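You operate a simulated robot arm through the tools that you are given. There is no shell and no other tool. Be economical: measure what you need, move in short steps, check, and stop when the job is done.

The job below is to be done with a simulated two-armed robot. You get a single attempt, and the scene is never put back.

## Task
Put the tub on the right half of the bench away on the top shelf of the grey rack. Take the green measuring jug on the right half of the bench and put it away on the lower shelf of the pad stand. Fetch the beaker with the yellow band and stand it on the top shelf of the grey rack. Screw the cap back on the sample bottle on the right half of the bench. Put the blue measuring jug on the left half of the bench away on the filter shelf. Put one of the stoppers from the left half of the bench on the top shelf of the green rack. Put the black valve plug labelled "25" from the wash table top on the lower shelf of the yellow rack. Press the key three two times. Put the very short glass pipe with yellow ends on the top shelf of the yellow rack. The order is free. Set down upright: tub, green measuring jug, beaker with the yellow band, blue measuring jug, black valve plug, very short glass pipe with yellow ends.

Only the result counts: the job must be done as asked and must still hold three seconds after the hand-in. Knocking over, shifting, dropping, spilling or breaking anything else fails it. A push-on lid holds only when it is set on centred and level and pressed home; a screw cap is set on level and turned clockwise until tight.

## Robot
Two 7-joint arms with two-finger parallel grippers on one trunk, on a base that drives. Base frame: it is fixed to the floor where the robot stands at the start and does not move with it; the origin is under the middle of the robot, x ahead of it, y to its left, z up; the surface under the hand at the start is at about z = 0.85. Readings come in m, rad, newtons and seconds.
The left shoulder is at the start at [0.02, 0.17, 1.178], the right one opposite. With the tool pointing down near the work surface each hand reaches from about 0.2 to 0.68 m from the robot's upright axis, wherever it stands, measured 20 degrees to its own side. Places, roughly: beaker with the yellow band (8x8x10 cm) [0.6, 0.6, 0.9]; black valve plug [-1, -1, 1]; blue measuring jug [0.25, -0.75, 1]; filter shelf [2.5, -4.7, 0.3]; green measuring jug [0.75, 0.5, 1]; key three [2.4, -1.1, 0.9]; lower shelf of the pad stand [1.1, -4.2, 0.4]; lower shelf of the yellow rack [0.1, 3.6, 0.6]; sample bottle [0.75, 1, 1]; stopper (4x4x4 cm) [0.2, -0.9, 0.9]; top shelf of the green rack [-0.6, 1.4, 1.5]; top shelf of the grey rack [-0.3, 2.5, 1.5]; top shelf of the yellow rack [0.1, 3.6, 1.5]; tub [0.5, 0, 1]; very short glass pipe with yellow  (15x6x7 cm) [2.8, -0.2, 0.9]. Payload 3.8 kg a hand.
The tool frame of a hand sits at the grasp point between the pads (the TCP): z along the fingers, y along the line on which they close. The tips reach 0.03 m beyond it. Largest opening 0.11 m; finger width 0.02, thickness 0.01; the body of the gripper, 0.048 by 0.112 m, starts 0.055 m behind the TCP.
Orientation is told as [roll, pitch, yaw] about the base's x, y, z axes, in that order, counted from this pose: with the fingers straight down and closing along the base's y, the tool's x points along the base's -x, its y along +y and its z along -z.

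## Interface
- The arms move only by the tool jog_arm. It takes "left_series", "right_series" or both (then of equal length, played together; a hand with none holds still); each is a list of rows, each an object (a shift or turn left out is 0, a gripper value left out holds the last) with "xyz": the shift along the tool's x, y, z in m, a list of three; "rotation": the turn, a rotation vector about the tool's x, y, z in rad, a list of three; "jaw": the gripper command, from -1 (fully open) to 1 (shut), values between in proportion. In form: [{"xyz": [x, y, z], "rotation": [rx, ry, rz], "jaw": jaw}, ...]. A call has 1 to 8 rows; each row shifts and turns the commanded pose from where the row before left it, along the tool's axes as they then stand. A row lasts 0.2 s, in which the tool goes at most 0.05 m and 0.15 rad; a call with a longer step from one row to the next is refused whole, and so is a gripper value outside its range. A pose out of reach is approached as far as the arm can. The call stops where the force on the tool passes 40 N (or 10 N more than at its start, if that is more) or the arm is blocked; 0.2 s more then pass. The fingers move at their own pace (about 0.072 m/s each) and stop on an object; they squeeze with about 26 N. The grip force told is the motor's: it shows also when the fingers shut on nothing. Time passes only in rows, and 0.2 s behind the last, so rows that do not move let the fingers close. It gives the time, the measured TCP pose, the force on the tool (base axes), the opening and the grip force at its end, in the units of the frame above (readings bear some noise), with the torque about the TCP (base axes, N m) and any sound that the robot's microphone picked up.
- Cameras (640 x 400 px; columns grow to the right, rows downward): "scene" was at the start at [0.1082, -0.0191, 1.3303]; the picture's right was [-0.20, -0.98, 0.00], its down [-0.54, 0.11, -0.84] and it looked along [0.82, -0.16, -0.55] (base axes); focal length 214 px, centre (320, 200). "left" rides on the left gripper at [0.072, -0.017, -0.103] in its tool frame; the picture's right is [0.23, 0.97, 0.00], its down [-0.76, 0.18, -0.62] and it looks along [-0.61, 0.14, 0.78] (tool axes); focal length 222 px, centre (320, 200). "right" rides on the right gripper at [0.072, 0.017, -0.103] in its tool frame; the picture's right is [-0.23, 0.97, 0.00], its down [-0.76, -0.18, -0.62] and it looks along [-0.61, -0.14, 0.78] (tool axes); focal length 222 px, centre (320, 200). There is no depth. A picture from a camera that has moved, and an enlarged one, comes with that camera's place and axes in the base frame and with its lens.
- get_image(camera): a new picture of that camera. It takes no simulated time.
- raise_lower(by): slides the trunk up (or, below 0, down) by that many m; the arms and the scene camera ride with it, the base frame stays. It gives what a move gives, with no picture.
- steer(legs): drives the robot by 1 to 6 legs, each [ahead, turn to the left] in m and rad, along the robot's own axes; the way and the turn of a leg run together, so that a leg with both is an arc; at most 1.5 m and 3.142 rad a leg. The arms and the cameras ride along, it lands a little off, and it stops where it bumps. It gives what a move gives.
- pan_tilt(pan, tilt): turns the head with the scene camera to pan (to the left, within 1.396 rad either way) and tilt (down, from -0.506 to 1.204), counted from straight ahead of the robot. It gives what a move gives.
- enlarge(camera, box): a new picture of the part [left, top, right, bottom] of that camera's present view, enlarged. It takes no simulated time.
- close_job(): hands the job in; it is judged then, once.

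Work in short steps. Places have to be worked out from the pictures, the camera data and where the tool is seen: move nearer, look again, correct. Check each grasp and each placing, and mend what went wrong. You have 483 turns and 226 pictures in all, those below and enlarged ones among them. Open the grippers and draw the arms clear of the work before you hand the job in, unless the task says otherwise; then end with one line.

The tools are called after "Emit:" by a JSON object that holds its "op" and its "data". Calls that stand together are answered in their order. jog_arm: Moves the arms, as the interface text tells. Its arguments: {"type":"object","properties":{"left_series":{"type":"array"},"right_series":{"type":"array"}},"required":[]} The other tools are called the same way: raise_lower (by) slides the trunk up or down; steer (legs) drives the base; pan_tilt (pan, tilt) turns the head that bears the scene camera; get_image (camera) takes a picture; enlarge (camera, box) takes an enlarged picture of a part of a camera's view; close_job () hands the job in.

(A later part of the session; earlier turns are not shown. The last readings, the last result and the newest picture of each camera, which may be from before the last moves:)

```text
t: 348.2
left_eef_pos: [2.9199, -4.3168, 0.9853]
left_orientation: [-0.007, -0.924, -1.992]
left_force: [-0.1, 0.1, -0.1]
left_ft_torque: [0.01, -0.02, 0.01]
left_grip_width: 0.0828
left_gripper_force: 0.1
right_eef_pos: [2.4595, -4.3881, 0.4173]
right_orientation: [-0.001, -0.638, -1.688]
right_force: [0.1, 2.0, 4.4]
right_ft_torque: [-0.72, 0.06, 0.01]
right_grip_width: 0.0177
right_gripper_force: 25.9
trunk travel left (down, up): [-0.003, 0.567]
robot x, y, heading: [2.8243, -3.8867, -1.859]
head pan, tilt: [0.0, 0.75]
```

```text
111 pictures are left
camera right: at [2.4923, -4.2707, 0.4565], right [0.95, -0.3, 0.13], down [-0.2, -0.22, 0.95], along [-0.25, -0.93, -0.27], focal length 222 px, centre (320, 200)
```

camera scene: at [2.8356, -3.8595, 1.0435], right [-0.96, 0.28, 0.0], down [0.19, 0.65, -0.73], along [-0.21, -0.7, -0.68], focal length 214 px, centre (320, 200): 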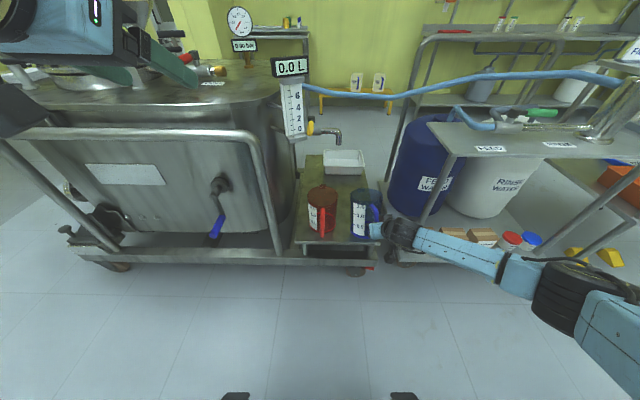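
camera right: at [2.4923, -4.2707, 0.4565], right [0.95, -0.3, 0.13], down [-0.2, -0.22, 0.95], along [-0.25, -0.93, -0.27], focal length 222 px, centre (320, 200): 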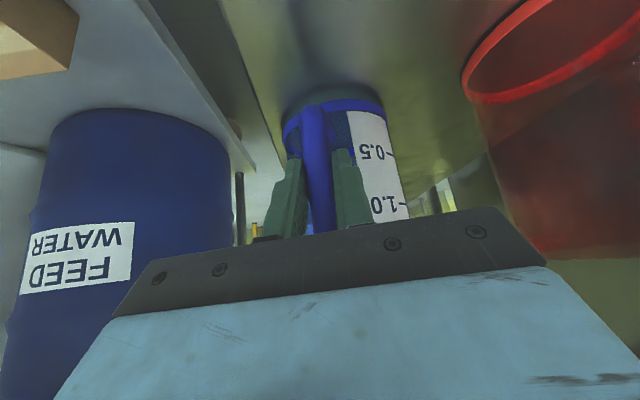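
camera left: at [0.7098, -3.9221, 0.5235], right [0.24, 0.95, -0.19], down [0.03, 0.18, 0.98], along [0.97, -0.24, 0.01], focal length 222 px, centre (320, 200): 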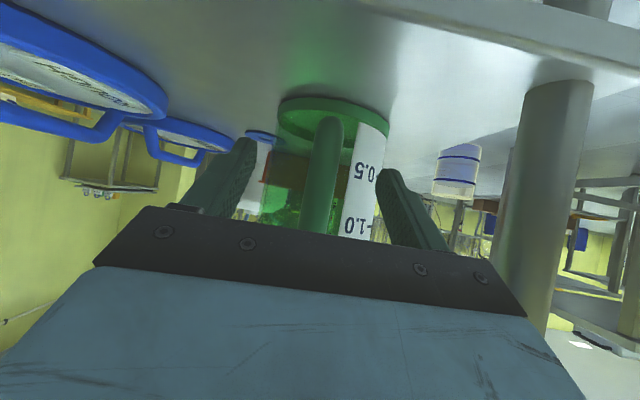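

Only the front edge is loaded so far, so I'll continue down until the rear seats.

Emit:
{"op": "jog_arm", "data": {"right_series": [{"xyz": [0.0042, 0, 0.0056]}, {"xyz": [0.0042, 0, 0.0056]}, {}]}}

Emit:
{"op": "jog_arm", "data": {"right_series": [{"xyz": [0.003, 0, 0.004]}, {"xyz": [0.003, 0, 0.004]}, {}]}}

Emit:
{"op": "enlarge", "data": {"camera": "scene", "box": [310, 170, 410, 260]}}

```text
t: 349.0
left_eef_pos: [2.9197, -4.3171, 0.986]
left_orientation: [-0.007, -0.922, -1.991]
left_force: [0.6, -0.8, -0.5]
left_ft_torque: [-0.03, -0.03, 0.02]
left_grip_width: 0.0826
left_gripper_force: 0.0
right_eef_pos: [2.4598, -4.3874, 0.4055]
right_orientation: [-0.003, -0.64, -1.688]
right_force: [-1.6, 4.8, 16.8]
right_ft_torque: [-0.61, -0.02, -0.02]
right_grip_width: 0.0178
right_gripper_force: 25.7
trunk travel left (down, up): [-0.003, 0.567]
robot x, y, heading: [2.8278, -3.8816, -1.85]
head pan, tilt: [0.0, 0.75]
```

```text
t: 349.8
left_eef_pos: [2.9211, -4.3171, 0.9855]
left_orientation: [-0.008, -0.923, -1.99]
left_force: [-0.9, -0.5, -1.3]
left_ft_torque: [0.0, -0.02, -0.01]
left_grip_width: 0.0824
left_gripper_force: 0.1
right_eef_pos: [2.4617, -4.3865, 0.3923]
right_orientation: [-0.004, -0.638, -1.686]
right_force: [0.7, 6.1, 15.6]
right_ft_torque: [-0.5, -0.01, 0.03]
right_grip_width: 0.0175
right_gripper_force: 25.9
trunk travel left (down, up): [-0.003, 0.567]
robot x, y, heading: [2.8291, -3.8844, -1.853]
head pan, tilt: [0.0, 0.75]
```

```text
4.44 times, centred on (360, 215) of scene
camera zoom: at [2.7996, -3.9837, 1.0437], right [-0.96, 0.28, 0.0], down [0.19, 0.65, -0.73], along [-0.21, -0.7, -0.68], focal length 953 px, centre (142, 133)
```

zoom: 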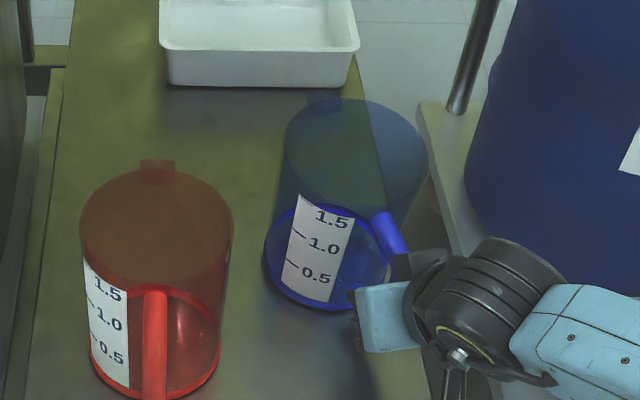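

The contact centroid is now under the rear half of the base, so the jug is essentially seated. Releasing gently.

Emit:
{"op": "jog_arm", "data": {"right_series": [{"xyz": [-0.003, 0, -0.004]}, {"jaw": 0.6}, {"jaw": 0.3}, {"jaw": 0.0}, {"jaw": -0.4}, {}, {}]}}

Emit:
{"op": "enlarge", "data": {"camera": "scene", "box": [310, 170, 410, 260]}}

Emit:
{"op": "get_image", "data": {"camera": "right"}}

```text
t: 351.4
left_eef_pos: [2.9201, -4.318, 0.9848]
left_orientation: [-0.005, -0.921, -1.992]
left_force: [-0.6, 0.0, 0.3]
left_ft_torque: [-0.01, 0.01, 0.0]
left_grip_width: 0.0825
left_gripper_force: 0.0
right_eef_pos: [2.4604, -4.3874, 0.3974]
right_orientation: [-0.004, -0.638, -1.687]
right_force: [0.7, 0.6, 0.3]
right_ft_torque: [-0.03, 0.01, -0.01]
right_grip_width: 0.0771
right_gripper_force: 0.1
trunk travel left (down, up): [-0.003, 0.567]
robot x, y, heading: [2.8271, -3.8837, -1.854]
head pan, tilt: [0.0, 0.75]
```

```text
4.44 times, centred on (360, 215) of scene
camera zoom: at [2.7989, -3.9848, 1.0435], right [-0.96, 0.28, 0.0], down [0.19, 0.65, -0.73], along [-0.21, -0.7, -0.68], focal length 953 px, centre (142, 133)
```

zoom: 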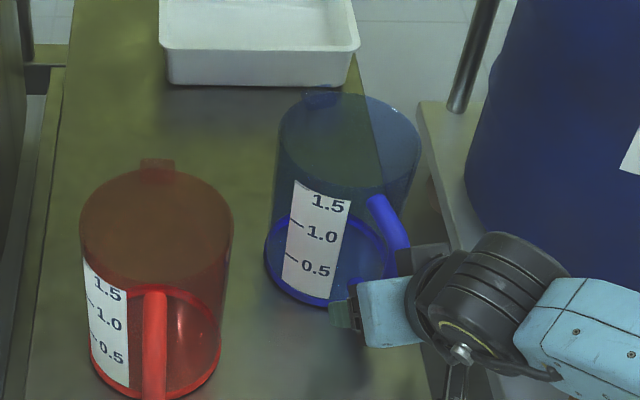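

```text
108 pictures are left
camera right: at [2.492, -4.271, 0.4365], right [0.95, -0.3, 0.13], down [-0.2, -0.22, 0.95], along [-0.25, -0.93, -0.27], focal length 222 px, centre (320, 200)
```

right: 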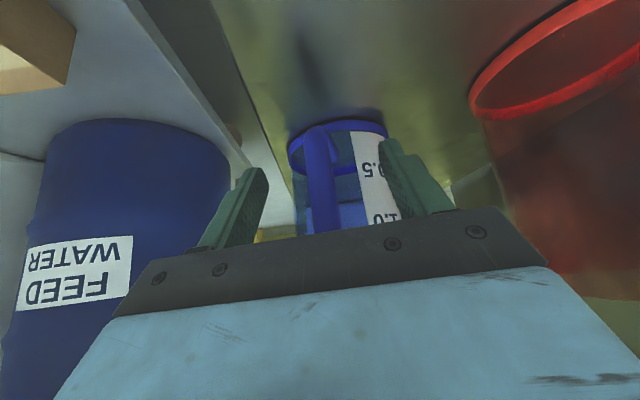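

It settled upright. Backing straight out.

Emit:
{"op": "steer", "data": {"legs": [[-0.4, 0]]}}

Emit:
{"op": "get_image", "data": {"camera": "scene"}}

```text
t: 353.9
left_eef_pos: [3.0343, -3.9301, 0.986]
left_orientation: [-0.007, -0.921, -1.989]
left_force: [0.3, -0.4, 0.2]
left_ft_torque: [0.01, -0.01, -0.05]
left_grip_width: 0.0826
left_gripper_force: 0.1
right_eef_pos: [2.574, -4.0007, 0.3983]
right_orientation: [-0.003, -0.638, -1.685]
right_force: [0.3, 0.1, -0.3]
right_ft_torque: [0.02, 0.02, 0.02]
right_grip_width: 0.0768
right_gripper_force: 0.1
trunk travel left (down, up): [-0.003, 0.567]
robot x, y, heading: [2.9438, -3.4982, -1.856]
head pan, tilt: [0.0, 0.75]
```

```text
107 pictures are left
camera scene: at [2.9122, -3.5977, 1.0435], right [-0.96, 0.28, 0.0], down [0.19, 0.65, -0.73], along [-0.2, -0.7, -0.68], focal length 214 px, centre (320, 200)
```

scene: 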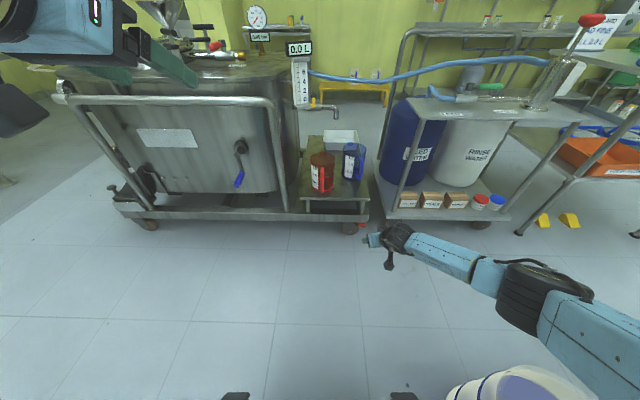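

The blue jug is placed. Next are key three and the glass pipe. I'll raise the arm and trunk, turn around and look.

Emit:
{"op": "jog_arm", "data": {"right_series": [{"xyz": [-0.0268, 0, -0.0361]}, {"xyz": [-0.0268, 0, -0.0361]}, {"xyz": [-0.0268, 0, -0.0361]}, {"xyz": [-0.0268, 0, -0.0361]}, {"xyz": [-0.0268, 0, -0.0361]}, {"xyz": [-0.0268, 0, -0.0361]}, {"xyz": [-0.0268, 0, -0.0361]}]}}

Emit:
{"op": "raise_lower", "data": {"by": 0.275}}

Emit:
{"op": "steer", "data": {"legs": [[0.2, 0], [0, 2.2]]}}

Emit:
{"op": "pan_tilt", "data": {"pan": 0.4, "tilt": 0.25}}

Emit:
{"op": "get_image", "data": {"camera": "scene"}}

```text
t: 355.5
left_eef_pos: [3.0339, -3.93, 0.986]
left_orientation: [-0.005, -0.922, -1.987]
left_force: [-0.3, 0.1, 0.0]
left_ft_torque: [0.0, 0.0, -0.01]
left_grip_width: 0.0827
left_gripper_force: 0.0
right_eef_pos: [2.5753, -3.9986, 0.7103]
right_orientation: [-0.003, -0.637, -1.684]
right_force: [0.5, 0.4, -0.5]
right_ft_torque: [0.05, 0.03, -0.01]
right_grip_width: 0.0771
right_gripper_force: 0.0
trunk travel left (down, up): [-0.003, 0.567]
robot x, y, heading: [2.9425, -3.4947, -1.853]
head pan, tilt: [0.0, 0.75]
```

```text
t: 358.3
left_eef_pos: [3.0332, -3.9305, 1.2597]
left_orientation: [-0.007, -0.921, -1.988]
left_force: [0.5, 0.6, -0.3]
left_ft_torque: [0.01, -0.02, 0.01]
left_grip_width: 0.0825
left_gripper_force: 0.1
right_eef_pos: [2.5748, -3.9982, 0.9878]
right_orientation: [-0.003, -0.638, -1.687]
right_force: [-0.6, 0.5, 0.0]
right_ft_torque: [0.01, 0.0, 0.02]
right_grip_width: 0.0771
right_gripper_force: 0.0
trunk travel left (down, up): [-0.278, 0.292]
robot x, y, heading: [2.9416, -3.4952, -1.853]
head pan, tilt: [0.0, 0.75]
```

```text
t: 365.2
left_eef_pos: [3.1809, -3.3668, 1.2598]
left_orientation: [-0.006, -0.922, 0.209]
left_force: [0.7, 0.8, -0.2]
left_ft_torque: [-0.01, -0.02, -0.01]
left_grip_width: 0.0828
left_gripper_force: 0.1
right_eef_pos: [3.505, -3.6982, 0.9863]
right_orientation: [-0.003, -0.637, 0.511]
right_force: [0.0, -0.2, 0.6]
right_ft_torque: [0.01, -0.02, 0.0]
right_grip_width: 0.0772
right_gripper_force: 0.1
trunk travel left (down, up): [-0.278, 0.292]
robot x, y, heading: [2.8809, -3.6977, 0.343]
head pan, tilt: [0.0, 0.75]
```

```text
t: 366.1
left_eef_pos: [3.1818, -3.3668, 1.2613]
left_orientation: [-0.008, -0.921, 0.208]
left_force: [0.2, 0.9, -0.3]
left_ft_torque: [0.0, 0.04, -0.01]
left_grip_width: 0.0825
left_gripper_force: 0.1
right_eef_pos: [3.5051, -3.6989, 0.9861]
right_orientation: [-0.001, -0.637, 0.509]
right_force: [-0.8, -0.1, 0.5]
right_ft_torque: [-0.02, -0.03, 0.0]
right_grip_width: 0.077
right_gripper_force: 0.0
trunk travel left (down, up): [-0.278, 0.292]
robot x, y, heading: [2.8836, -3.6974, 0.342]
head pan, tilt: [0.4, 0.25]
```

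```text
106 pictures are left
camera scene: at [2.9716, -3.6279, 1.3635], right [0.68, -0.74, 0.0], down [-0.18, -0.17, -0.97], along [0.71, 0.65, -0.25], focal length 214 px, centre (320, 200)
```

scene: 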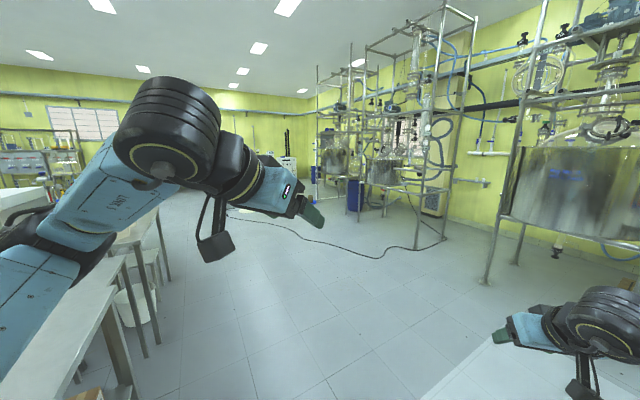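

Open floor runs along the far side of the tables. I'll drive along it and look at the instrument table from there.

Emit:
{"op": "steer", "data": {"legs": [[0, 0.92], [1.5, 0], [0.4, 0]]}}

Emit:
{"op": "pan_tilt", "data": {"pan": 1.2, "tilt": 0.35}}

Emit:
{"op": "get_image", "data": {"camera": "scene"}}

```text
t: 377.8
left_eef_pos: [3.427, -1.4979, 1.2606]
left_orientation: [-0.007, -0.921, 1.079]
left_force: [-0.3, 1.9, 0.6]
left_ft_torque: [-0.01, 0.01, -0.02]
left_grip_width: 0.0826
left_gripper_force: 0.1
right_eef_pos: [3.8909, -1.4647, 0.9865]
right_orientation: [-0.002, -0.638, 1.382]
right_force: [-0.3, -0.7, -1.2]
right_ft_torque: [-0.01, 0.0, -0.01]
right_grip_width: 0.0771
right_gripper_force: 0.1
trunk travel left (down, up): [-0.278, 0.292]
robot x, y, heading: [3.4865, -1.9398, 1.207]
head pan, tilt: [0.4, 0.25]
```

```text
t: 378.9
left_eef_pos: [3.4268, -1.4999, 1.2602]
left_orientation: [-0.006, -0.922, 1.078]
left_force: [0.6, -0.2, -0.5]
left_ft_torque: [-0.01, 0.02, 0.0]
left_grip_width: 0.0826
left_gripper_force: 0.0
right_eef_pos: [3.8899, -1.4656, 0.9859]
right_orientation: [-0.003, -0.637, 1.385]
right_force: [0.5, 0.6, 0.9]
right_ft_torque: [-0.03, 0.0, 0.02]
right_grip_width: 0.077
right_gripper_force: 0.1
trunk travel left (down, up): [-0.278, 0.292]
robot x, y, heading: [3.4843, -1.9334, 1.21]
head pan, tilt: [1.201, 0.351]
```

```text
105 pictures are left
camera scene: at [3.4255, -1.8595, 1.3542], right [0.67, 0.75, 0.0], down [0.26, -0.23, -0.94], along [-0.7, 0.62, -0.34], focal length 214 px, centre (320, 200)
```

scene: 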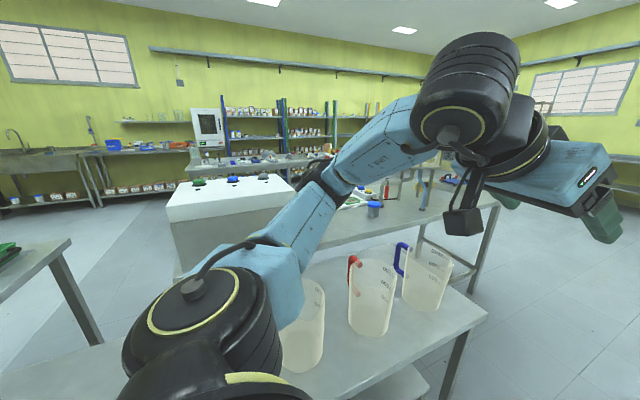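

The instrument's back faces this side, so its keys must face the bench side. The pipe is near this table's end and may be reachable from here. I'll drive past the jug table and face it.

Emit:
{"op": "steer", "data": {"legs": [[0, 0.05], [1.42, 0], [0, 1.57]]}}

Emit:
{"op": "pan_tilt", "data": {"pan": 0, "tilt": 0.5}}

Emit:
{"op": "get_image", "data": {"camera": "scene"}}

```text
t: 390.2
left_eef_pos: [3.4876, -0.6672, 1.2599]
left_orientation: [-0.006, -0.923, 2.68]
left_force: [1.1, -0.9, -0.4]
left_ft_torque: [0.04, -0.01, 0.01]
left_grip_width: 0.0827
left_gripper_force: 0.0
right_eef_pos: [3.4399, -0.2065, 0.9866]
right_orientation: [-0.003, -0.637, 2.985]
right_force: [-0.7, -0.4, -0.2]
right_ft_torque: [0.0, 0.0, -0.01]
right_grip_width: 0.0769
right_gripper_force: 0.0
trunk travel left (down, up): [-0.278, 0.292]
robot x, y, heading: [3.9245, -0.5941, 2.814]
head pan, tilt: [1.201, 0.351]
```

```text
t: 391.6
left_eef_pos: [3.4886, -0.6675, 1.2609]
left_orientation: [-0.007, -0.919, 2.68]
left_force: [1.1, 0.3, 0.3]
left_ft_torque: [-0.02, -0.04, 0.01]
left_grip_width: 0.0823
left_gripper_force: 0.0
right_eef_pos: [3.4398, -0.2061, 0.9855]
right_orientation: [-0.004, -0.639, 2.982]
right_force: [-0.1, -0.3, 0.5]
right_ft_torque: [0.0, -0.02, -0.01]
right_grip_width: 0.0772
right_gripper_force: 0.0
trunk travel left (down, up): [-0.278, 0.292]
robot x, y, heading: [3.9272, -0.5936, 2.814]
head pan, tilt: [0.0, 0.499]
```

```text
104 pictures are left
camera scene: at [3.8196, -0.5599, 1.3405], right [0.32, 0.95, 0.0], down [0.45, -0.15, -0.88], along [-0.83, 0.28, -0.48], focal length 214 px, centre (320, 200)
```

scene: 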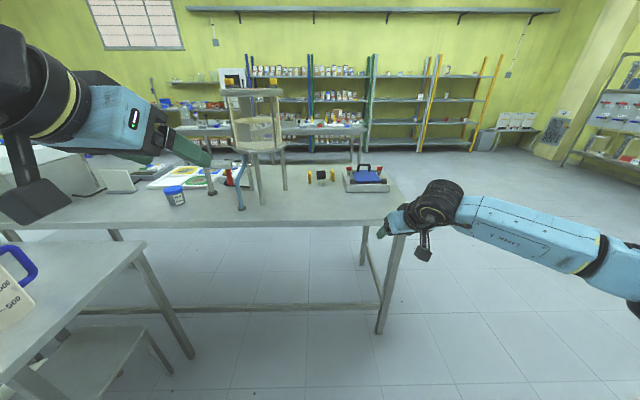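

Emit:
{"op": "enlarge", "data": {"camera": "scene", "box": [215, 130, 405, 220]}}

```text
3.37 times, centred on (310, 175) of scene
camera zoom: at [3.8196, -0.5599, 1.3405], right [0.32, 0.95, 0.0], down [0.45, -0.15, -0.88], along [-0.83, 0.28, -0.48], focal length 722 px, centre (354, 284)
```

zoom: 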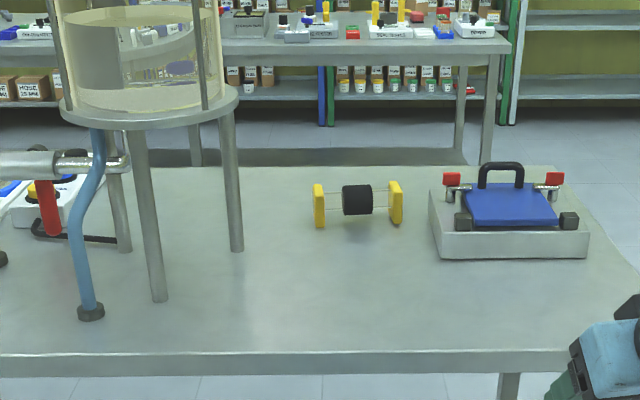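

The object matches: a short glass pipe with yellow ends lying on its flat flanges, at about [2.79, -0.21] with its axis along the table. I'll grip its middle from the table's end, so I'm driving around to face along the axis.

Emit:
{"op": "steer", "data": {"legs": [[0, -1.55], [0.88, 0], [0, 1.57], [1.04, 0], [0, 1.57]]}}

Emit:
{"op": "pan_tilt", "data": {"pan": 0, "tilt": 0.55}}

Emit:
{"op": "get_image", "data": {"camera": "scene"}}

```text
t: 412.7
left_eef_pos: [3.2591, 0.0714, 1.2606]
left_orientation: [-0.006, -0.922, -1.938]
left_force: [0.2, 0.4, 0.5]
left_ft_torque: [0.03, 0.03, -0.01]
left_grip_width: 0.0827
left_gripper_force: 0.0
right_eef_pos: [2.8051, -0.0213, 0.9871]
right_orientation: [-0.004, -0.637, -1.634]
right_force: [-1.2, 0.4, -0.1]
right_ft_torque: [0.01, 0.0, -0.03]
right_grip_width: 0.0772
right_gripper_force: 0.0
trunk travel left (down, up): [-0.278, 0.292]
robot x, y, heading: [3.143, 0.4978, -1.801]
head pan, tilt: [0.0, 0.499]
```

```text
t: 413.4
left_eef_pos: [3.2595, 0.071, 1.2608]
left_orientation: [-0.007, -0.92, -1.938]
left_force: [0.3, -0.3, 0.3]
left_ft_torque: [0.0, 0.02, -0.04]
left_grip_width: 0.0825
left_gripper_force: 0.1
right_eef_pos: [2.8036, -0.0218, 0.987]
right_orientation: [-0.005, -0.637, -1.633]
right_force: [0.5, -0.1, -0.5]
right_ft_torque: [0.01, -0.01, 0.0]
right_grip_width: 0.0772
right_gripper_force: 0.1
trunk travel left (down, up): [-0.278, 0.292]
robot x, y, heading: [3.1445, 0.5013, -1.801]
head pan, tilt: [0.0, 0.55]
```

```text
102 pictures are left
camera scene: at [3.1187, 0.39, 1.3359], right [-0.97, 0.23, 0.0], down [0.12, 0.51, -0.85], along [-0.2, -0.83, -0.52], focal length 214 px, centre (320, 200)
```

scene: 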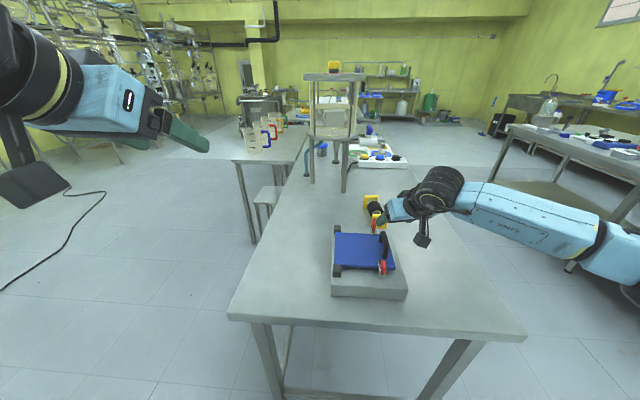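

The scale stands before the pipe, and my right hand is already between them above the table. I'll yaw it to the pipe axis, open it and move to a pre-grasp over the black middle.

Emit:
{"op": "jog_arm", "data": {"right_series": [{"rotation": [0.0745, 0, 0.1], "xyz": [-0.015, 0, -0.02], "jaw": -1}, {"rotation": [0.0745, 0, 0.1]}, {"xyz": [-0.0295, 0.015, 0.03]}, {"xyz": [-0.0295, 0.015, 0.03]}, {"xyz": [-0.0295, 0.015, 0.03]}, {}]}}

Emit:
{"op": "get_image", "data": {"camera": "right"}}

Emit:
{"op": "enlarge", "data": {"camera": "scene", "box": [320, 150, 460, 310]}}

```text
t: 414.8
left_eef_pos: [3.2591, 0.0721, 1.2602]
left_orientation: [-0.007, -0.92, -1.939]
left_force: [-0.4, 1.3, 1.0]
left_ft_torque: [0.01, 0.0, 0.03]
left_grip_width: 0.0824
left_gripper_force: 0.1
right_eef_pos: [2.8062, -0.1548, 0.9927]
right_orientation: [-0.003, -0.639, -1.88]
right_force: [0.5, -0.1, 0.0]
right_ft_torque: [0.0, 0.01, 0.02]
right_grip_width: 0.1102
right_gripper_force: 0.1
trunk travel left (down, up): [-0.278, 0.292]
robot x, y, heading: [3.1447, 0.498, -1.802]
head pan, tilt: [0.0, 0.55]
```

```text
101 pictures are left
camera right: at [2.8596, -0.0463, 1.0311], right [0.87, -0.47, 0.13], down [-0.24, -0.17, 0.95], along [-0.43, -0.86, -0.27], focal length 222 px, centre (320, 200)
```

right: 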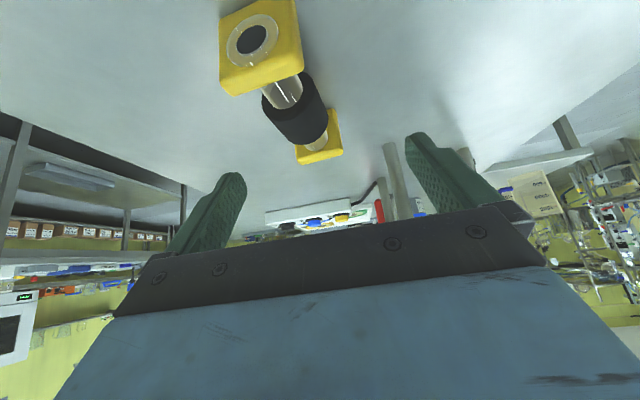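

```text
2.50 times, centred on (390, 230) of scene
camera zoom: at [3.118, 0.3906, 1.336], right [-0.97, 0.23, 0.0], down [0.12, 0.51, -0.85], along [-0.2, -0.83, -0.52], focal length 536 px, centre (145, 125)
```

zoom: 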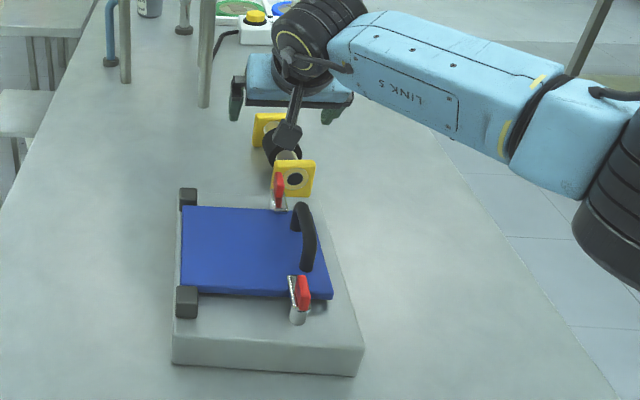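

The pipe middle is at about [2.769, -0.210]. I'll align laterally, descend along the tool axis and check.

Emit:
{"op": "jog_arm", "data": {"right_series": [{"xyz": [0, -0.0186, 0]}, {"xyz": [0.004, 0, 0.035]}, {"xyz": [0.004, 0, 0.035]}, {}]}}

Emit:
{"op": "get_image", "data": {"camera": "right"}}

```text
t: 415.8
left_eef_pos: [3.2587, 0.0701, 1.2603]
left_orientation: [-0.006, -0.921, -1.94]
left_force: [-0.6, -0.1, -0.2]
left_ft_torque: [-0.01, -0.02, 0.04]
left_grip_width: 0.0827
left_gripper_force: 0.1
right_eef_pos: [2.7782, -0.1808, 0.9306]
right_orientation: [-0.003, -0.638, -1.883]
right_force: [0.1, 0.1, -0.1]
right_ft_torque: [-0.03, 0.02, 0.0]
right_grip_width: 0.11
right_gripper_force: 0.0
trunk travel left (down, up): [-0.278, 0.292]
robot x, y, heading: [3.1427, 0.4988, -1.802]
head pan, tilt: [0.0, 0.55]
```

```text
99 pictures are left
camera right: at [2.832, -0.0723, 0.9697], right [0.87, -0.47, 0.13], down [-0.24, -0.17, 0.95], along [-0.43, -0.86, -0.27], focal length 222 px, centre (320, 200)
```

right: 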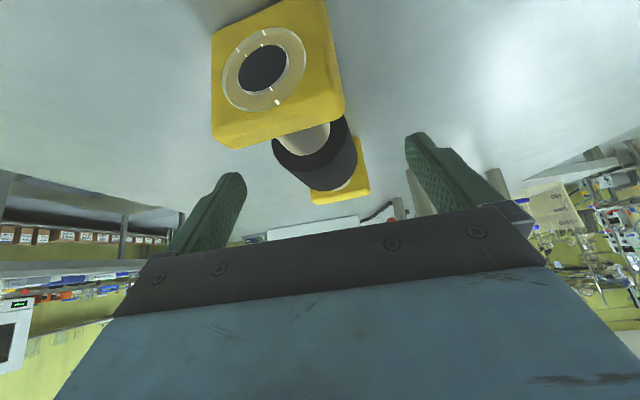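

Well aligned. Final 5 cm descent.

Emit:
{"op": "jog_arm", "data": {"right_series": [{"xyz": [0.001, 0, 0.026]}, {"xyz": [0.001, 0, 0.026]}, {}]}}

Emit:
{"op": "get_image", "data": {"camera": "right"}}

```text
t: 416.2
left_eef_pos: [3.2585, 0.0711, 1.2599]
left_orientation: [-0.006, -0.924, -1.94]
left_force: [0.1, -0.1, -0.8]
left_ft_torque: [-0.03, -0.01, 0.0]
left_grip_width: 0.0827
left_gripper_force: 0.1
right_eef_pos: [2.7793, -0.1803, 0.9247]
right_orientation: [0.006, -0.658, -1.894]
right_force: [-2.1, 4.8, 9.6]
right_ft_torque: [0.88, -0.59, 0.53]
right_grip_width: 0.1097
right_gripper_force: 0.0
right hand out of reach, approached as far as the arm can: row 1, 2
trunk travel left (down, up): [-0.278, 0.292]
robot x, y, heading: [3.1439, 0.5026, -1.799]
head pan, tilt: [0.0, 0.55]
stopped in row 2 (right hand): the force on the tool passed its limit at 46 N (the readings are from after the stop); the commanded pose is now the measured one
```

```text
98 pictures are left
camera right: at [2.8323, -0.0725, 0.9615], right [0.87, -0.47, 0.14], down [-0.24, -0.15, 0.96], along [-0.43, -0.87, -0.25], focal length 222 px, centre (320, 200)
```

right: 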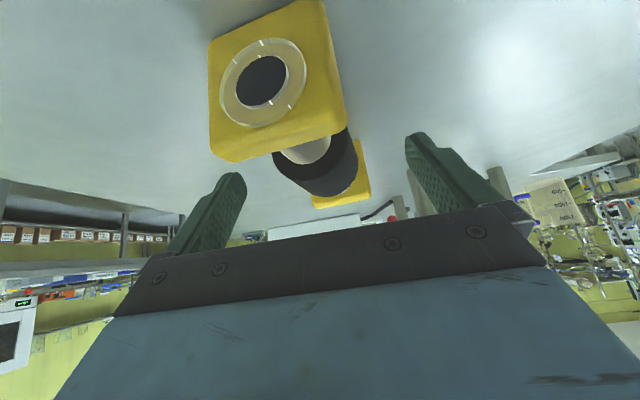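

Something touched, likely the camera block on the scale's clamp. I'll back up along the tool axis and check the scale.

Emit:
{"op": "jog_arm", "data": {"right_series": [{"xyz": [0, 0, -0.03]}, {"xyz": [-0.02, 0, -0.03]}, {}]}}

Emit:
{"op": "enlarge", "data": {"camera": "scene", "box": [320, 150, 460, 310]}}

```text
t: 417.0
left_eef_pos: [3.2589, 0.0711, 1.2615]
left_orientation: [-0.007, -0.921, -1.936]
left_force: [-0.4, 0.4, 0.7]
left_ft_torque: [0.02, 0.02, -0.01]
left_grip_width: 0.0826
left_gripper_force: 0.0
right_eef_pos: [2.7843, -0.1628, 0.9833]
right_orientation: [0.006, -0.655, -1.891]
right_force: [0.0, -0.6, -0.8]
right_ft_torque: [-0.03, 0.04, -0.03]
right_grip_width: 0.1098
right_gripper_force: 0.1
trunk travel left (down, up): [-0.278, 0.292]
robot x, y, heading: [3.1462, 0.4977, -1.801]
head pan, tilt: [0.0, 0.55]
```

```text
2.50 times, centred on (390, 230) of scene
camera zoom: at [3.1183, 0.3899, 1.3359], right [-0.97, 0.23, 0.0], down [0.12, 0.51, -0.85], along [-0.2, -0.83, -0.52], focal length 536 px, centre (145, 125)
```

zoom: 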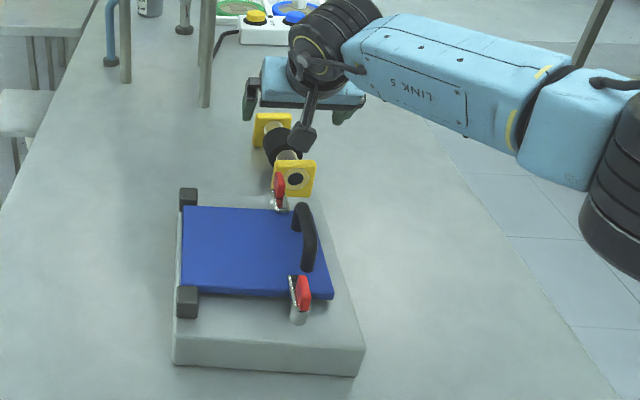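

Scale and pipe are unmoved. The low camera block met the scale's red clamp, so I'll use a near-vertical tool instead. I'll raise, steepen to about -0.25, and move the base 0.11 m closer for reach.

Emit:
{"op": "jog_arm", "data": {"right_series": [{"xyz": [-0.027, 0, -0.035]}, {"xyz": [-0.027, 0, -0.035]}, {"rotation": [0, 0.135, 0], "xyz": [0.02, 0, -0.01]}, {"rotation": [0, 0.135, 0], "xyz": [0.02, 0, 0]}, {"rotation": [0, 0.135, 0], "xyz": [0.02, 0, 0]}, {}]}}

Emit:
{"op": "steer", "data": {"legs": [[0.1, 0]]}}

Emit:
{"op": "get_image", "data": {"camera": "right"}}

```text
t: 418.4
left_eef_pos: [3.2599, 0.071, 1.2604]
left_orientation: [-0.007, -0.921, -1.937]
left_force: [0.3, -0.3, 0.1]
left_ft_torque: [0.0, 0.0, -0.02]
left_grip_width: 0.0824
left_gripper_force: 0.0
right_eef_pos: [2.8009, -0.1084, 1.047]
right_orientation: [0.005, -0.249, -1.888]
right_force: [-0.6, 0.1, 0.8]
right_ft_torque: [0.0, -0.01, 0.0]
right_grip_width: 0.11
right_gripper_force: 0.1
trunk travel left (down, up): [-0.278, 0.292]
robot x, y, heading: [3.1441, 0.4993, -1.805]
head pan, tilt: [0.0, 0.55]
```

```text
t: 419.6
left_eef_pos: [3.2369, -0.0262, 1.2605]
left_orientation: [-0.006, -0.923, -1.935]
left_force: [-0.2, -0.1, -0.6]
left_ft_torque: [0.0, -0.03, -0.03]
left_grip_width: 0.0825
left_gripper_force: 0.1
right_eef_pos: [2.7801, -0.205, 1.0483]
right_orientation: [0.006, -0.251, -1.889]
right_force: [-0.7, -0.1, -0.6]
right_ft_torque: [-0.01, 0.02, 0.0]
right_grip_width: 0.1102
right_gripper_force: 0.1
trunk travel left (down, up): [-0.278, 0.292]
robot x, y, heading: [3.1211, 0.4046, -1.799]
head pan, tilt: [0.0, 0.55]
```

```text
96 pictures are left
camera right: at [2.8253, -0.1197, 1.1296], right [0.86, -0.51, 0.06], down [-0.35, -0.5, 0.79], along [-0.37, -0.7, -0.61], focal length 222 px, centre (320, 200)
```

right: 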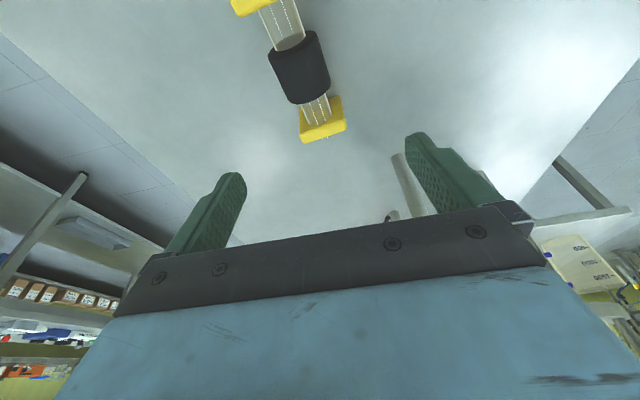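

The pipe's black middle lies at about [2.770, -0.203], almost directly below. Descending.

Emit:
{"op": "jog_arm", "data": {"right_series": [{"xyz": [0.0091, -0.0023, 0.0397]}, {"xyz": [0.0091, -0.0023, 0.0397]}, {"xyz": [0.0091, -0.0023, 0.0397]}, {}]}}

Emit:
{"op": "get_image", "data": {"camera": "right"}}

Emit:
{"op": "enlarge", "data": {"camera": "scene", "box": [320, 150, 460, 310]}}

```text
t: 420.6
left_eef_pos: [3.2381, -0.0244, 1.2607]
left_orientation: [-0.007, -0.922, -1.937]
left_force: [0.5, -0.4, -0.4]
left_ft_torque: [-0.04, 0.01, -0.01]
left_grip_width: 0.0824
left_gripper_force: 0.0
right_eef_pos: [2.7661, -0.2074, 0.9249]
right_orientation: [0.006, -0.253, -1.889]
right_force: [-0.3, -0.1, 0.9]
right_ft_torque: [0.0, 0.02, -0.03]
right_grip_width: 0.1097
right_gripper_force: 0.0
trunk travel left (down, up): [-0.278, 0.292]
robot x, y, heading: [3.1227, 0.3987, -1.801]
head pan, tilt: [0.0, 0.55]
```

```text
95 pictures are left
camera right: at [2.8125, -0.1219, 1.0063], right [0.86, -0.51, 0.06], down [-0.35, -0.5, 0.79], along [-0.37, -0.7, -0.61], focal length 222 px, centre (320, 200)
```

right: 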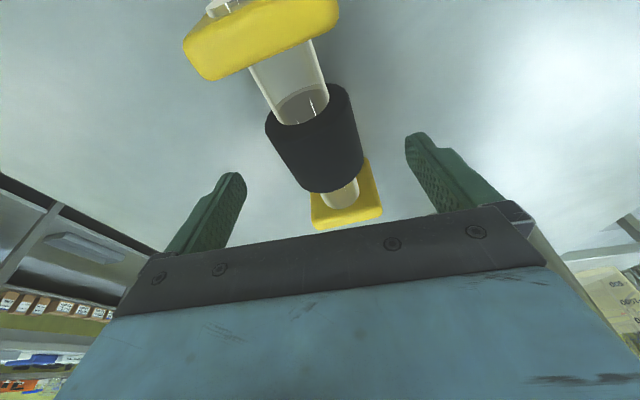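

```text
2.50 times, centred on (390, 230) of scene
camera zoom: at [3.0964, 0.2951, 1.336], right [-0.97, 0.23, 0.0], down [0.12, 0.51, -0.85], along [-0.19, -0.83, -0.52], focal length 536 px, centre (145, 125)
```

zoom: 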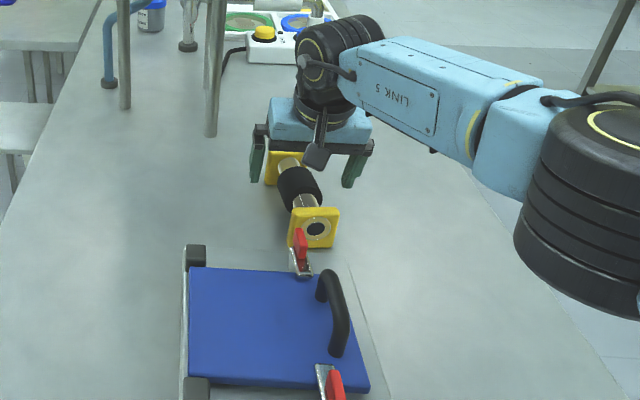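

Centred to within a few mm. Small yaw trim, last 4 cm down, and close.

Emit:
{"op": "jog_arm", "data": {"right_series": [{"xyz": [0.005, 0.001, 0.0195], "rotation": [0, 0, -0.08]}, {"xyz": [0.005, 0.001, 0.0195]}, {}, {"jaw": 1}, {}, {}, {}, {}]}}

Emit:
{"op": "get_image", "data": {"camera": "right"}}

```text
t: 421.7
left_eef_pos: [3.2383, -0.0223, 1.2612]
left_orientation: [-0.006, -0.925, -1.937]
left_force: [-1.5, 1.2, 0.5]
left_ft_torque: [-0.01, -0.06, 0.01]
left_grip_width: 0.0823
left_gripper_force: 0.1
right_eef_pos: [2.7844, -0.2118, 0.8919]
right_orientation: [0.004, -0.265, -1.796]
right_force: [3.5, 1.4, 11.3]
right_ft_torque: [0.54, 0.14, -0.34]
right_grip_width: 0.0486
right_gripper_force: 16.7
trunk travel left (down, up): [-0.278, 0.292]
robot x, y, heading: [3.1214, 0.403, -1.8]
head pan, tilt: [0.0, 0.55]
stopped in row 5 (right hand): the force on the tool passed its limit at 44 N (the readings are from after the stop); the commanded pose is now the measured one
```

```text
93 pictures are left
camera right: at [2.8217, -0.1212, 0.9716], right [0.9, -0.43, 0.06], down [-0.3, -0.52, 0.8], along [-0.31, -0.74, -0.6], focal length 222 px, centre (320, 200)
```

right: 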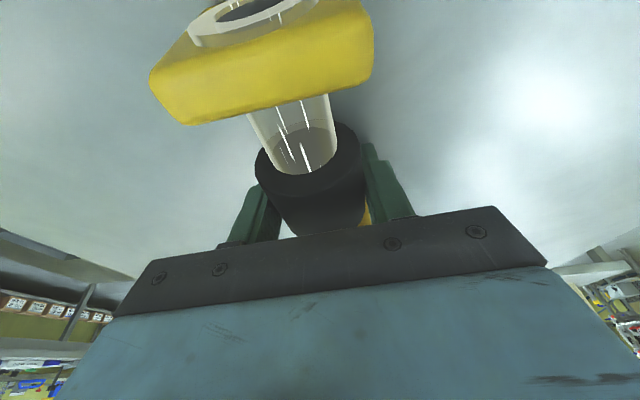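

The fingers are on the band at 0.049. The hand self-centred with some side force. I'll let it finish closing and settle.

Emit:
{"op": "jog_arm", "data": {"right_series": [{"jaw": 1}, {}, {}]}}

Emit:
{"op": "enlarge", "data": {"camera": "scene", "box": [320, 150, 460, 310]}}

```text
t: 422.5
left_eef_pos: [3.2397, -0.0229, 1.2609]
left_orientation: [-0.007, -0.923, -1.934]
left_force: [-0.7, 0.3, 0.1]
left_ft_torque: [-0.02, 0.0, 0.06]
left_grip_width: 0.0829
left_gripper_force: 0.1
right_eef_pos: [2.7829, -0.2119, 0.8905]
right_orientation: [0.001, -0.264, -1.798]
right_force: [-2.6, -0.3, 18.1]
right_ft_torque: [0.11, 0.06, -0.31]
right_grip_width: 0.0479
right_gripper_force: 25.6
trunk travel left (down, up): [-0.278, 0.292]
robot x, y, heading: [3.1246, 0.4028, -1.798]
head pan, tilt: [0.0, 0.55]
```

```text
2.50 times, centred on (390, 230) of scene
camera zoom: at [3.0978, 0.2961, 1.3362], right [-0.97, 0.23, 0.0], down [0.12, 0.51, -0.85], along [-0.19, -0.83, -0.52], focal length 536 px, centre (145, 125)
```

zoom: 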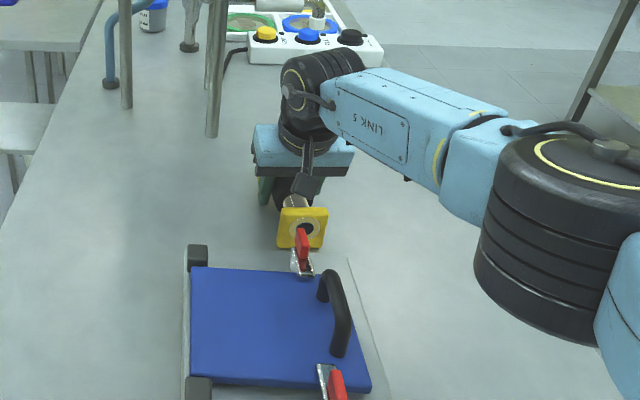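

The pipe is gripped at 0.048. Lifting it straight up.

Emit:
{"op": "jog_arm", "data": {"right_series": [{"xyz": [-0.0078, 0, -0.029]}, {"xyz": [-0.0104, 0, -0.0386]}, {"xyz": [-0.0104, 0, -0.0386]}, {"xyz": [-0.0104, 0, -0.0386]}, {}]}}

Emit:
{"op": "get_image", "data": {"camera": "scene"}}

```text
t: 423.7
left_eef_pos: [3.2389, -0.0247, 1.261]
left_orientation: [-0.006, -0.922, -1.936]
left_force: [-0.4, 0.0, 0.1]
left_ft_torque: [0.0, -0.01, 0.02]
left_grip_width: 0.0824
left_gripper_force: 0.1
right_eef_pos: [2.7839, -0.2127, 1.0394]
right_orientation: [0.001, -0.26, -1.796]
right_force: [-0.6, 0.1, -2.8]
right_ft_torque: [-0.03, 0.03, -0.02]
right_grip_width: 0.0483
right_gripper_force: 26.6
trunk travel left (down, up): [-0.278, 0.292]
robot x, y, heading: [3.1228, 0.4036, -1.803]
head pan, tilt: [0.0, 0.55]
```

```text
91 pictures are left
camera scene: at [3.0968, 0.2941, 1.3358], right [-0.97, 0.23, 0.0], down [0.12, 0.51, -0.85], along [-0.19, -0.83, -0.52], focal length 214 px, centre (320, 200)
```

scene: 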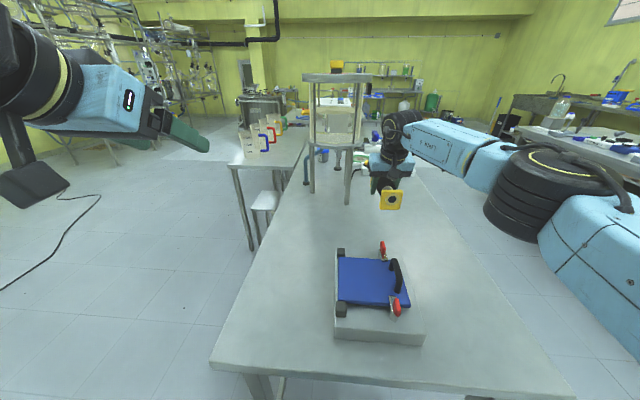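

Lifted level. I'll retract it, then drive around into the aisle on the bench side to reach the instrument's keys.

Emit:
{"op": "jog_arm", "data": {"right_series": [{"xyz": [-0.0104, 0, -0.0386]}, {"xyz": [-0.0104, 0, -0.0386]}, {"xyz": [0.0386, 0, -0.0104]}, {"xyz": [0.0386, 0, -0.0104]}, {"xyz": [0.0386, 0, -0.0104]}, {"xyz": [0.0386, 0, -0.0104]}, {"xyz": [0.0386, 0, -0.0104]}]}}

Emit:
{"op": "steer", "data": {"legs": [[-0.35, 0], [0, -1.65], [1.0, 0], [0, 1.57]]}}

Emit:
{"op": "pan_tilt", "data": {"pan": 0.2, "tilt": 0.4}}

Emit:
{"op": "get_image", "data": {"camera": "scene"}}

```text
t: 425.3
left_eef_pos: [3.2373, -0.0244, 1.2603]
left_orientation: [-0.004, -0.923, -1.935]
left_force: [0.2, 0.0, 0.2]
left_ft_torque: [0.01, 0.0, -0.01]
left_grip_width: 0.0826
left_gripper_force: 0.0
right_eef_pos: [2.8231, -0.0187, 1.1197]
right_orientation: [0.001, -0.263, -1.798]
right_force: [-0.1, 0.0, -2.3]
right_ft_torque: [0.0, 0.04, 0.0]
right_grip_width: 0.0479
right_gripper_force: 25.5
trunk travel left (down, up): [-0.278, 0.292]
robot x, y, heading: [3.1238, 0.402, -1.796]
head pan, tilt: [0.0, 0.55]
```

```text
t: 440.4
left_eef_pos: [2.3356, 0.6598, 1.2588]
left_orientation: [-0.006, -0.921, -2.043]
left_force: [0.6, 0.3, 1.3]
left_ft_torque: [0.03, -0.01, 0.02]
left_grip_width: 0.0826
left_gripper_force: 0.2
right_eef_pos: [1.9242, 0.7094, 1.1198]
right_orientation: [0.0, -0.261, -1.905]
right_force: [0.2, -0.4, -1.9]
right_ft_torque: [-0.04, -0.01, -0.01]
right_grip_width: 0.0481
right_gripper_force: 26.4
trunk travel left (down, up): [-0.278, 0.292]
robot x, y, heading: [2.2613, 1.1005, -1.905]
head pan, tilt: [0.0, 0.55]
```

```text
t: 441.1
left_eef_pos: [2.3365, 0.6614, 1.2605]
left_orientation: [-0.008, -0.922, -2.042]
left_force: [-0.1, 0.0, -0.8]
left_ft_torque: [0.01, 0.01, 0.03]
left_grip_width: 0.0823
left_gripper_force: 0.2
right_eef_pos: [1.9234, 0.7101, 1.1194]
right_orientation: [0.0, -0.262, -1.905]
right_force: [-0.8, 0.9, -2.2]
right_ft_torque: [-0.05, 0.03, 0.01]
right_grip_width: 0.0479
right_gripper_force: 26.0
trunk travel left (down, up): [-0.278, 0.292]
robot x, y, heading: [2.2629, 1.0958, -1.909]
head pan, tilt: [0.201, 0.4]
```

```text
90 pictures are left
camera scene: at [2.246, 0.9855, 1.3496], right [-0.99, 0.13, 0.0], down [0.05, 0.39, -0.92], along [-0.12, -0.91, -0.39], focal length 214 px, centre (320, 200)
```

scene: 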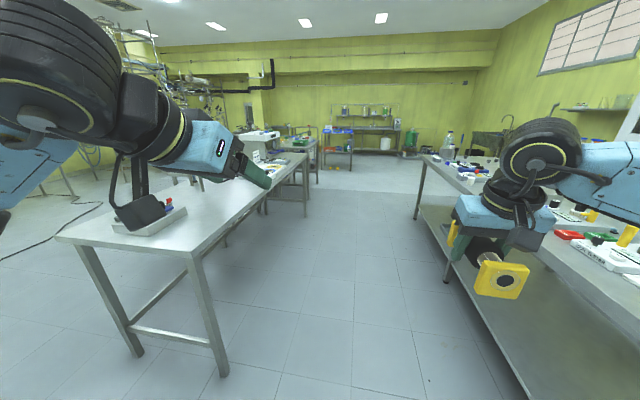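

The aisle is clear. Driving down it, then looking at the table on my left.

Emit:
{"op": "steer", "data": {"legs": [[1.5, 0], [0.2, 0]]}}

Emit:
{"op": "pan_tilt", "data": {"pan": 1.1, "tilt": 0.4}}

Emit:
{"op": "get_image", "data": {"camera": "scene"}}

```text
t: 450.0
left_eef_pos: [1.7619, -1.0073, 1.2618]
left_orientation: [-0.009, -0.92, -2.034]
left_force: [-0.2, -0.5, -1.0]
left_ft_torque: [0.02, 0.01, 0.01]
left_grip_width: 0.0827
left_gripper_force: 0.0
right_eef_pos: [1.3487, -0.9619, 1.1187]
right_orientation: [0.0, -0.26, -1.894]
right_force: [-0.3, 0.3, -2.8]
right_ft_torque: [-0.02, -0.01, -0.02]
right_grip_width: 0.0483
right_gripper_force: 26.3
trunk travel left (down, up): [-0.278, 0.292]
robot x, y, heading: [1.6899, -0.5701, -1.898]
head pan, tilt: [0.201, 0.4]
```

```text
t: 451.2
left_eef_pos: [1.7615, -1.007, 1.2608]
left_orientation: [-0.007, -0.922, -2.033]
left_force: [0.3, -0.5, -0.1]
left_ft_torque: [0.0, -0.01, 0.05]
left_grip_width: 0.0823
left_gripper_force: 0.1
right_eef_pos: [1.3498, -0.9612, 1.1193]
right_orientation: [-0.002, -0.263, -1.894]
right_force: [-0.1, -0.4, -1.8]
right_ft_torque: [-0.04, 0.03, -0.01]
right_grip_width: 0.0478
right_gripper_force: 26.2
trunk travel left (down, up): [-0.278, 0.292]
robot x, y, heading: [1.6891, -0.5713, -1.899]
head pan, tilt: [1.1, 0.4]
```

```text
89 pictures are left
camera scene: at [1.7458, -0.6573, 1.3496], right [-0.72, -0.7, 0.0], down [-0.27, 0.28, -0.92], along [0.64, -0.66, -0.39], focal length 214 px, centre (320, 200)
```

scene: 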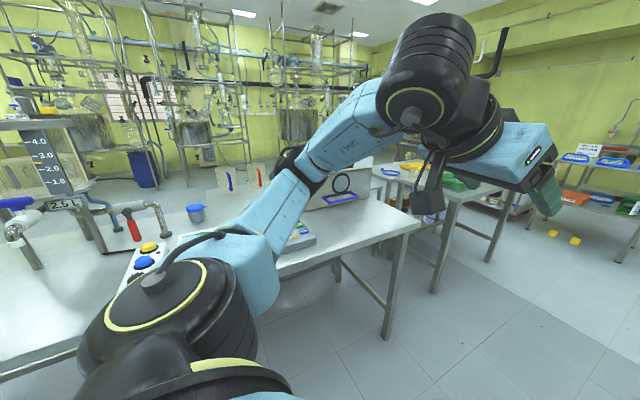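

A panel sits in front of the instrument. I'll move a bit further and turn to face the table.

Emit:
{"op": "steer", "data": {"legs": [[0.4, 0], [0, 1.58]]}}

Emit:
{"op": "pan_tilt", "data": {"pan": 0, "tilt": 0.5}}

Emit:
{"op": "get_image", "data": {"camera": "scene"}}

```text
t: 457.7
left_eef_pos: [1.9922, -0.8542, 1.2603]
left_orientation: [-0.006, -0.923, -0.407]
left_force: [0.3, 0.4, 0.1]
left_ft_torque: [0.01, -0.02, -0.02]
left_grip_width: 0.0824
left_gripper_force: 0.2
right_eef_pos: [1.9707, -1.2686, 1.1201]
right_orientation: [0.0, -0.261, -0.268]
right_force: [0.2, 0.4, -1.0]
right_ft_torque: [0.03, 0.0, 0.0]
right_grip_width: 0.0478
right_gripper_force: 26.4
trunk travel left (down, up): [-0.278, 0.292]
robot x, y, heading: [1.5582, -0.9501, -0.27]
head pan, tilt: [1.1, 0.4]
```

```text
t: 459.0
left_eef_pos: [1.9931, -0.8542, 1.2607]
left_orientation: [-0.007, -0.922, -0.407]
left_force: [0.5, 0.2, -0.4]
left_ft_torque: [0.01, 0.02, 0.0]
left_grip_width: 0.0824
left_gripper_force: 0.1
right_eef_pos: [1.9712, -1.2672, 1.1198]
right_orientation: [-0.001, -0.262, -0.268]
right_force: [0.7, 0.0, -2.3]
right_ft_torque: [0.0, 0.01, -0.01]
right_grip_width: 0.0481
right_gripper_force: 25.8
trunk travel left (down, up): [-0.278, 0.292]
robot x, y, heading: [1.5612, -0.9514, -0.27]
head pan, tilt: [0.0, 0.499]
```

```text
88 pictures are left
camera scene: at [1.6678, -0.9828, 1.3405], right [-0.27, -0.96, 0.0], down [-0.46, 0.13, -0.88], along [0.85, -0.23, -0.48], focal length 214 px, centre (320, 200)
```

scene: 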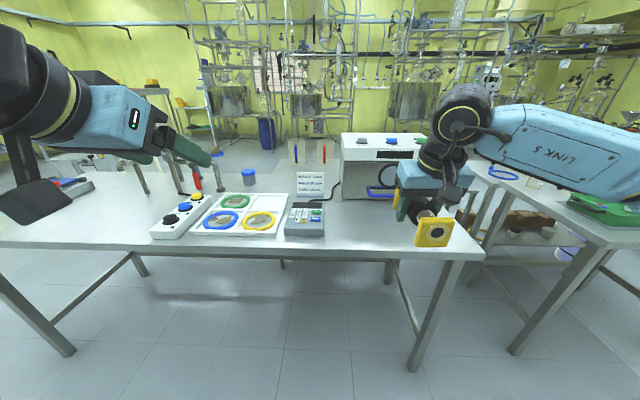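

Now there is a keypad in the middle with a notice behind it. I'll zoom in on both.

Emit:
{"op": "enlarge", "data": {"camera": "scene", "box": [275, 160, 345, 245]}}

Emit:
{"op": "enlarge", "data": {"camera": "scene", "box": [140, 180, 300, 245]}}

```text
4.71 times, centred on (310, 202) of scene
camera zoom: at [1.6678, -0.9828, 1.3405], right [-0.27, -0.96, 0.0], down [-0.46, 0.13, -0.88], along [0.85, -0.23, -0.48], focal length 1009 px, centre (367, 188)
```

zoom: 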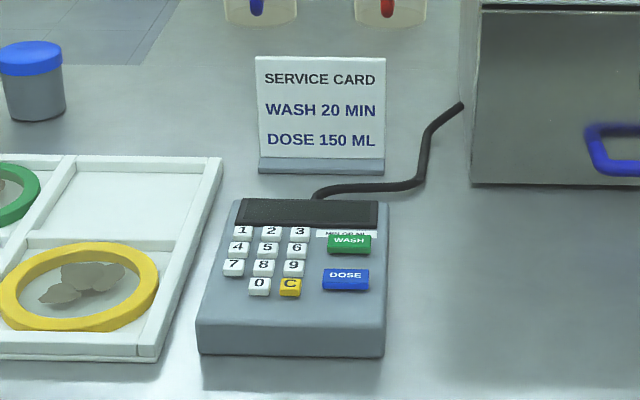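

```text
4.00 times, centred on (220, 212) of scene
camera zoom: at [1.6678, -0.9828, 1.3405], right [-0.27, -0.96, 0.0], down [-0.46, 0.13, -0.88], along [0.85, -0.23, -0.48], focal length 858 px, centre (720, 150)
```

zoom: 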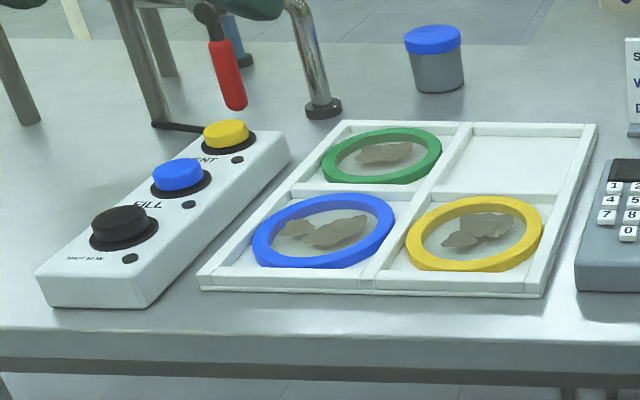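

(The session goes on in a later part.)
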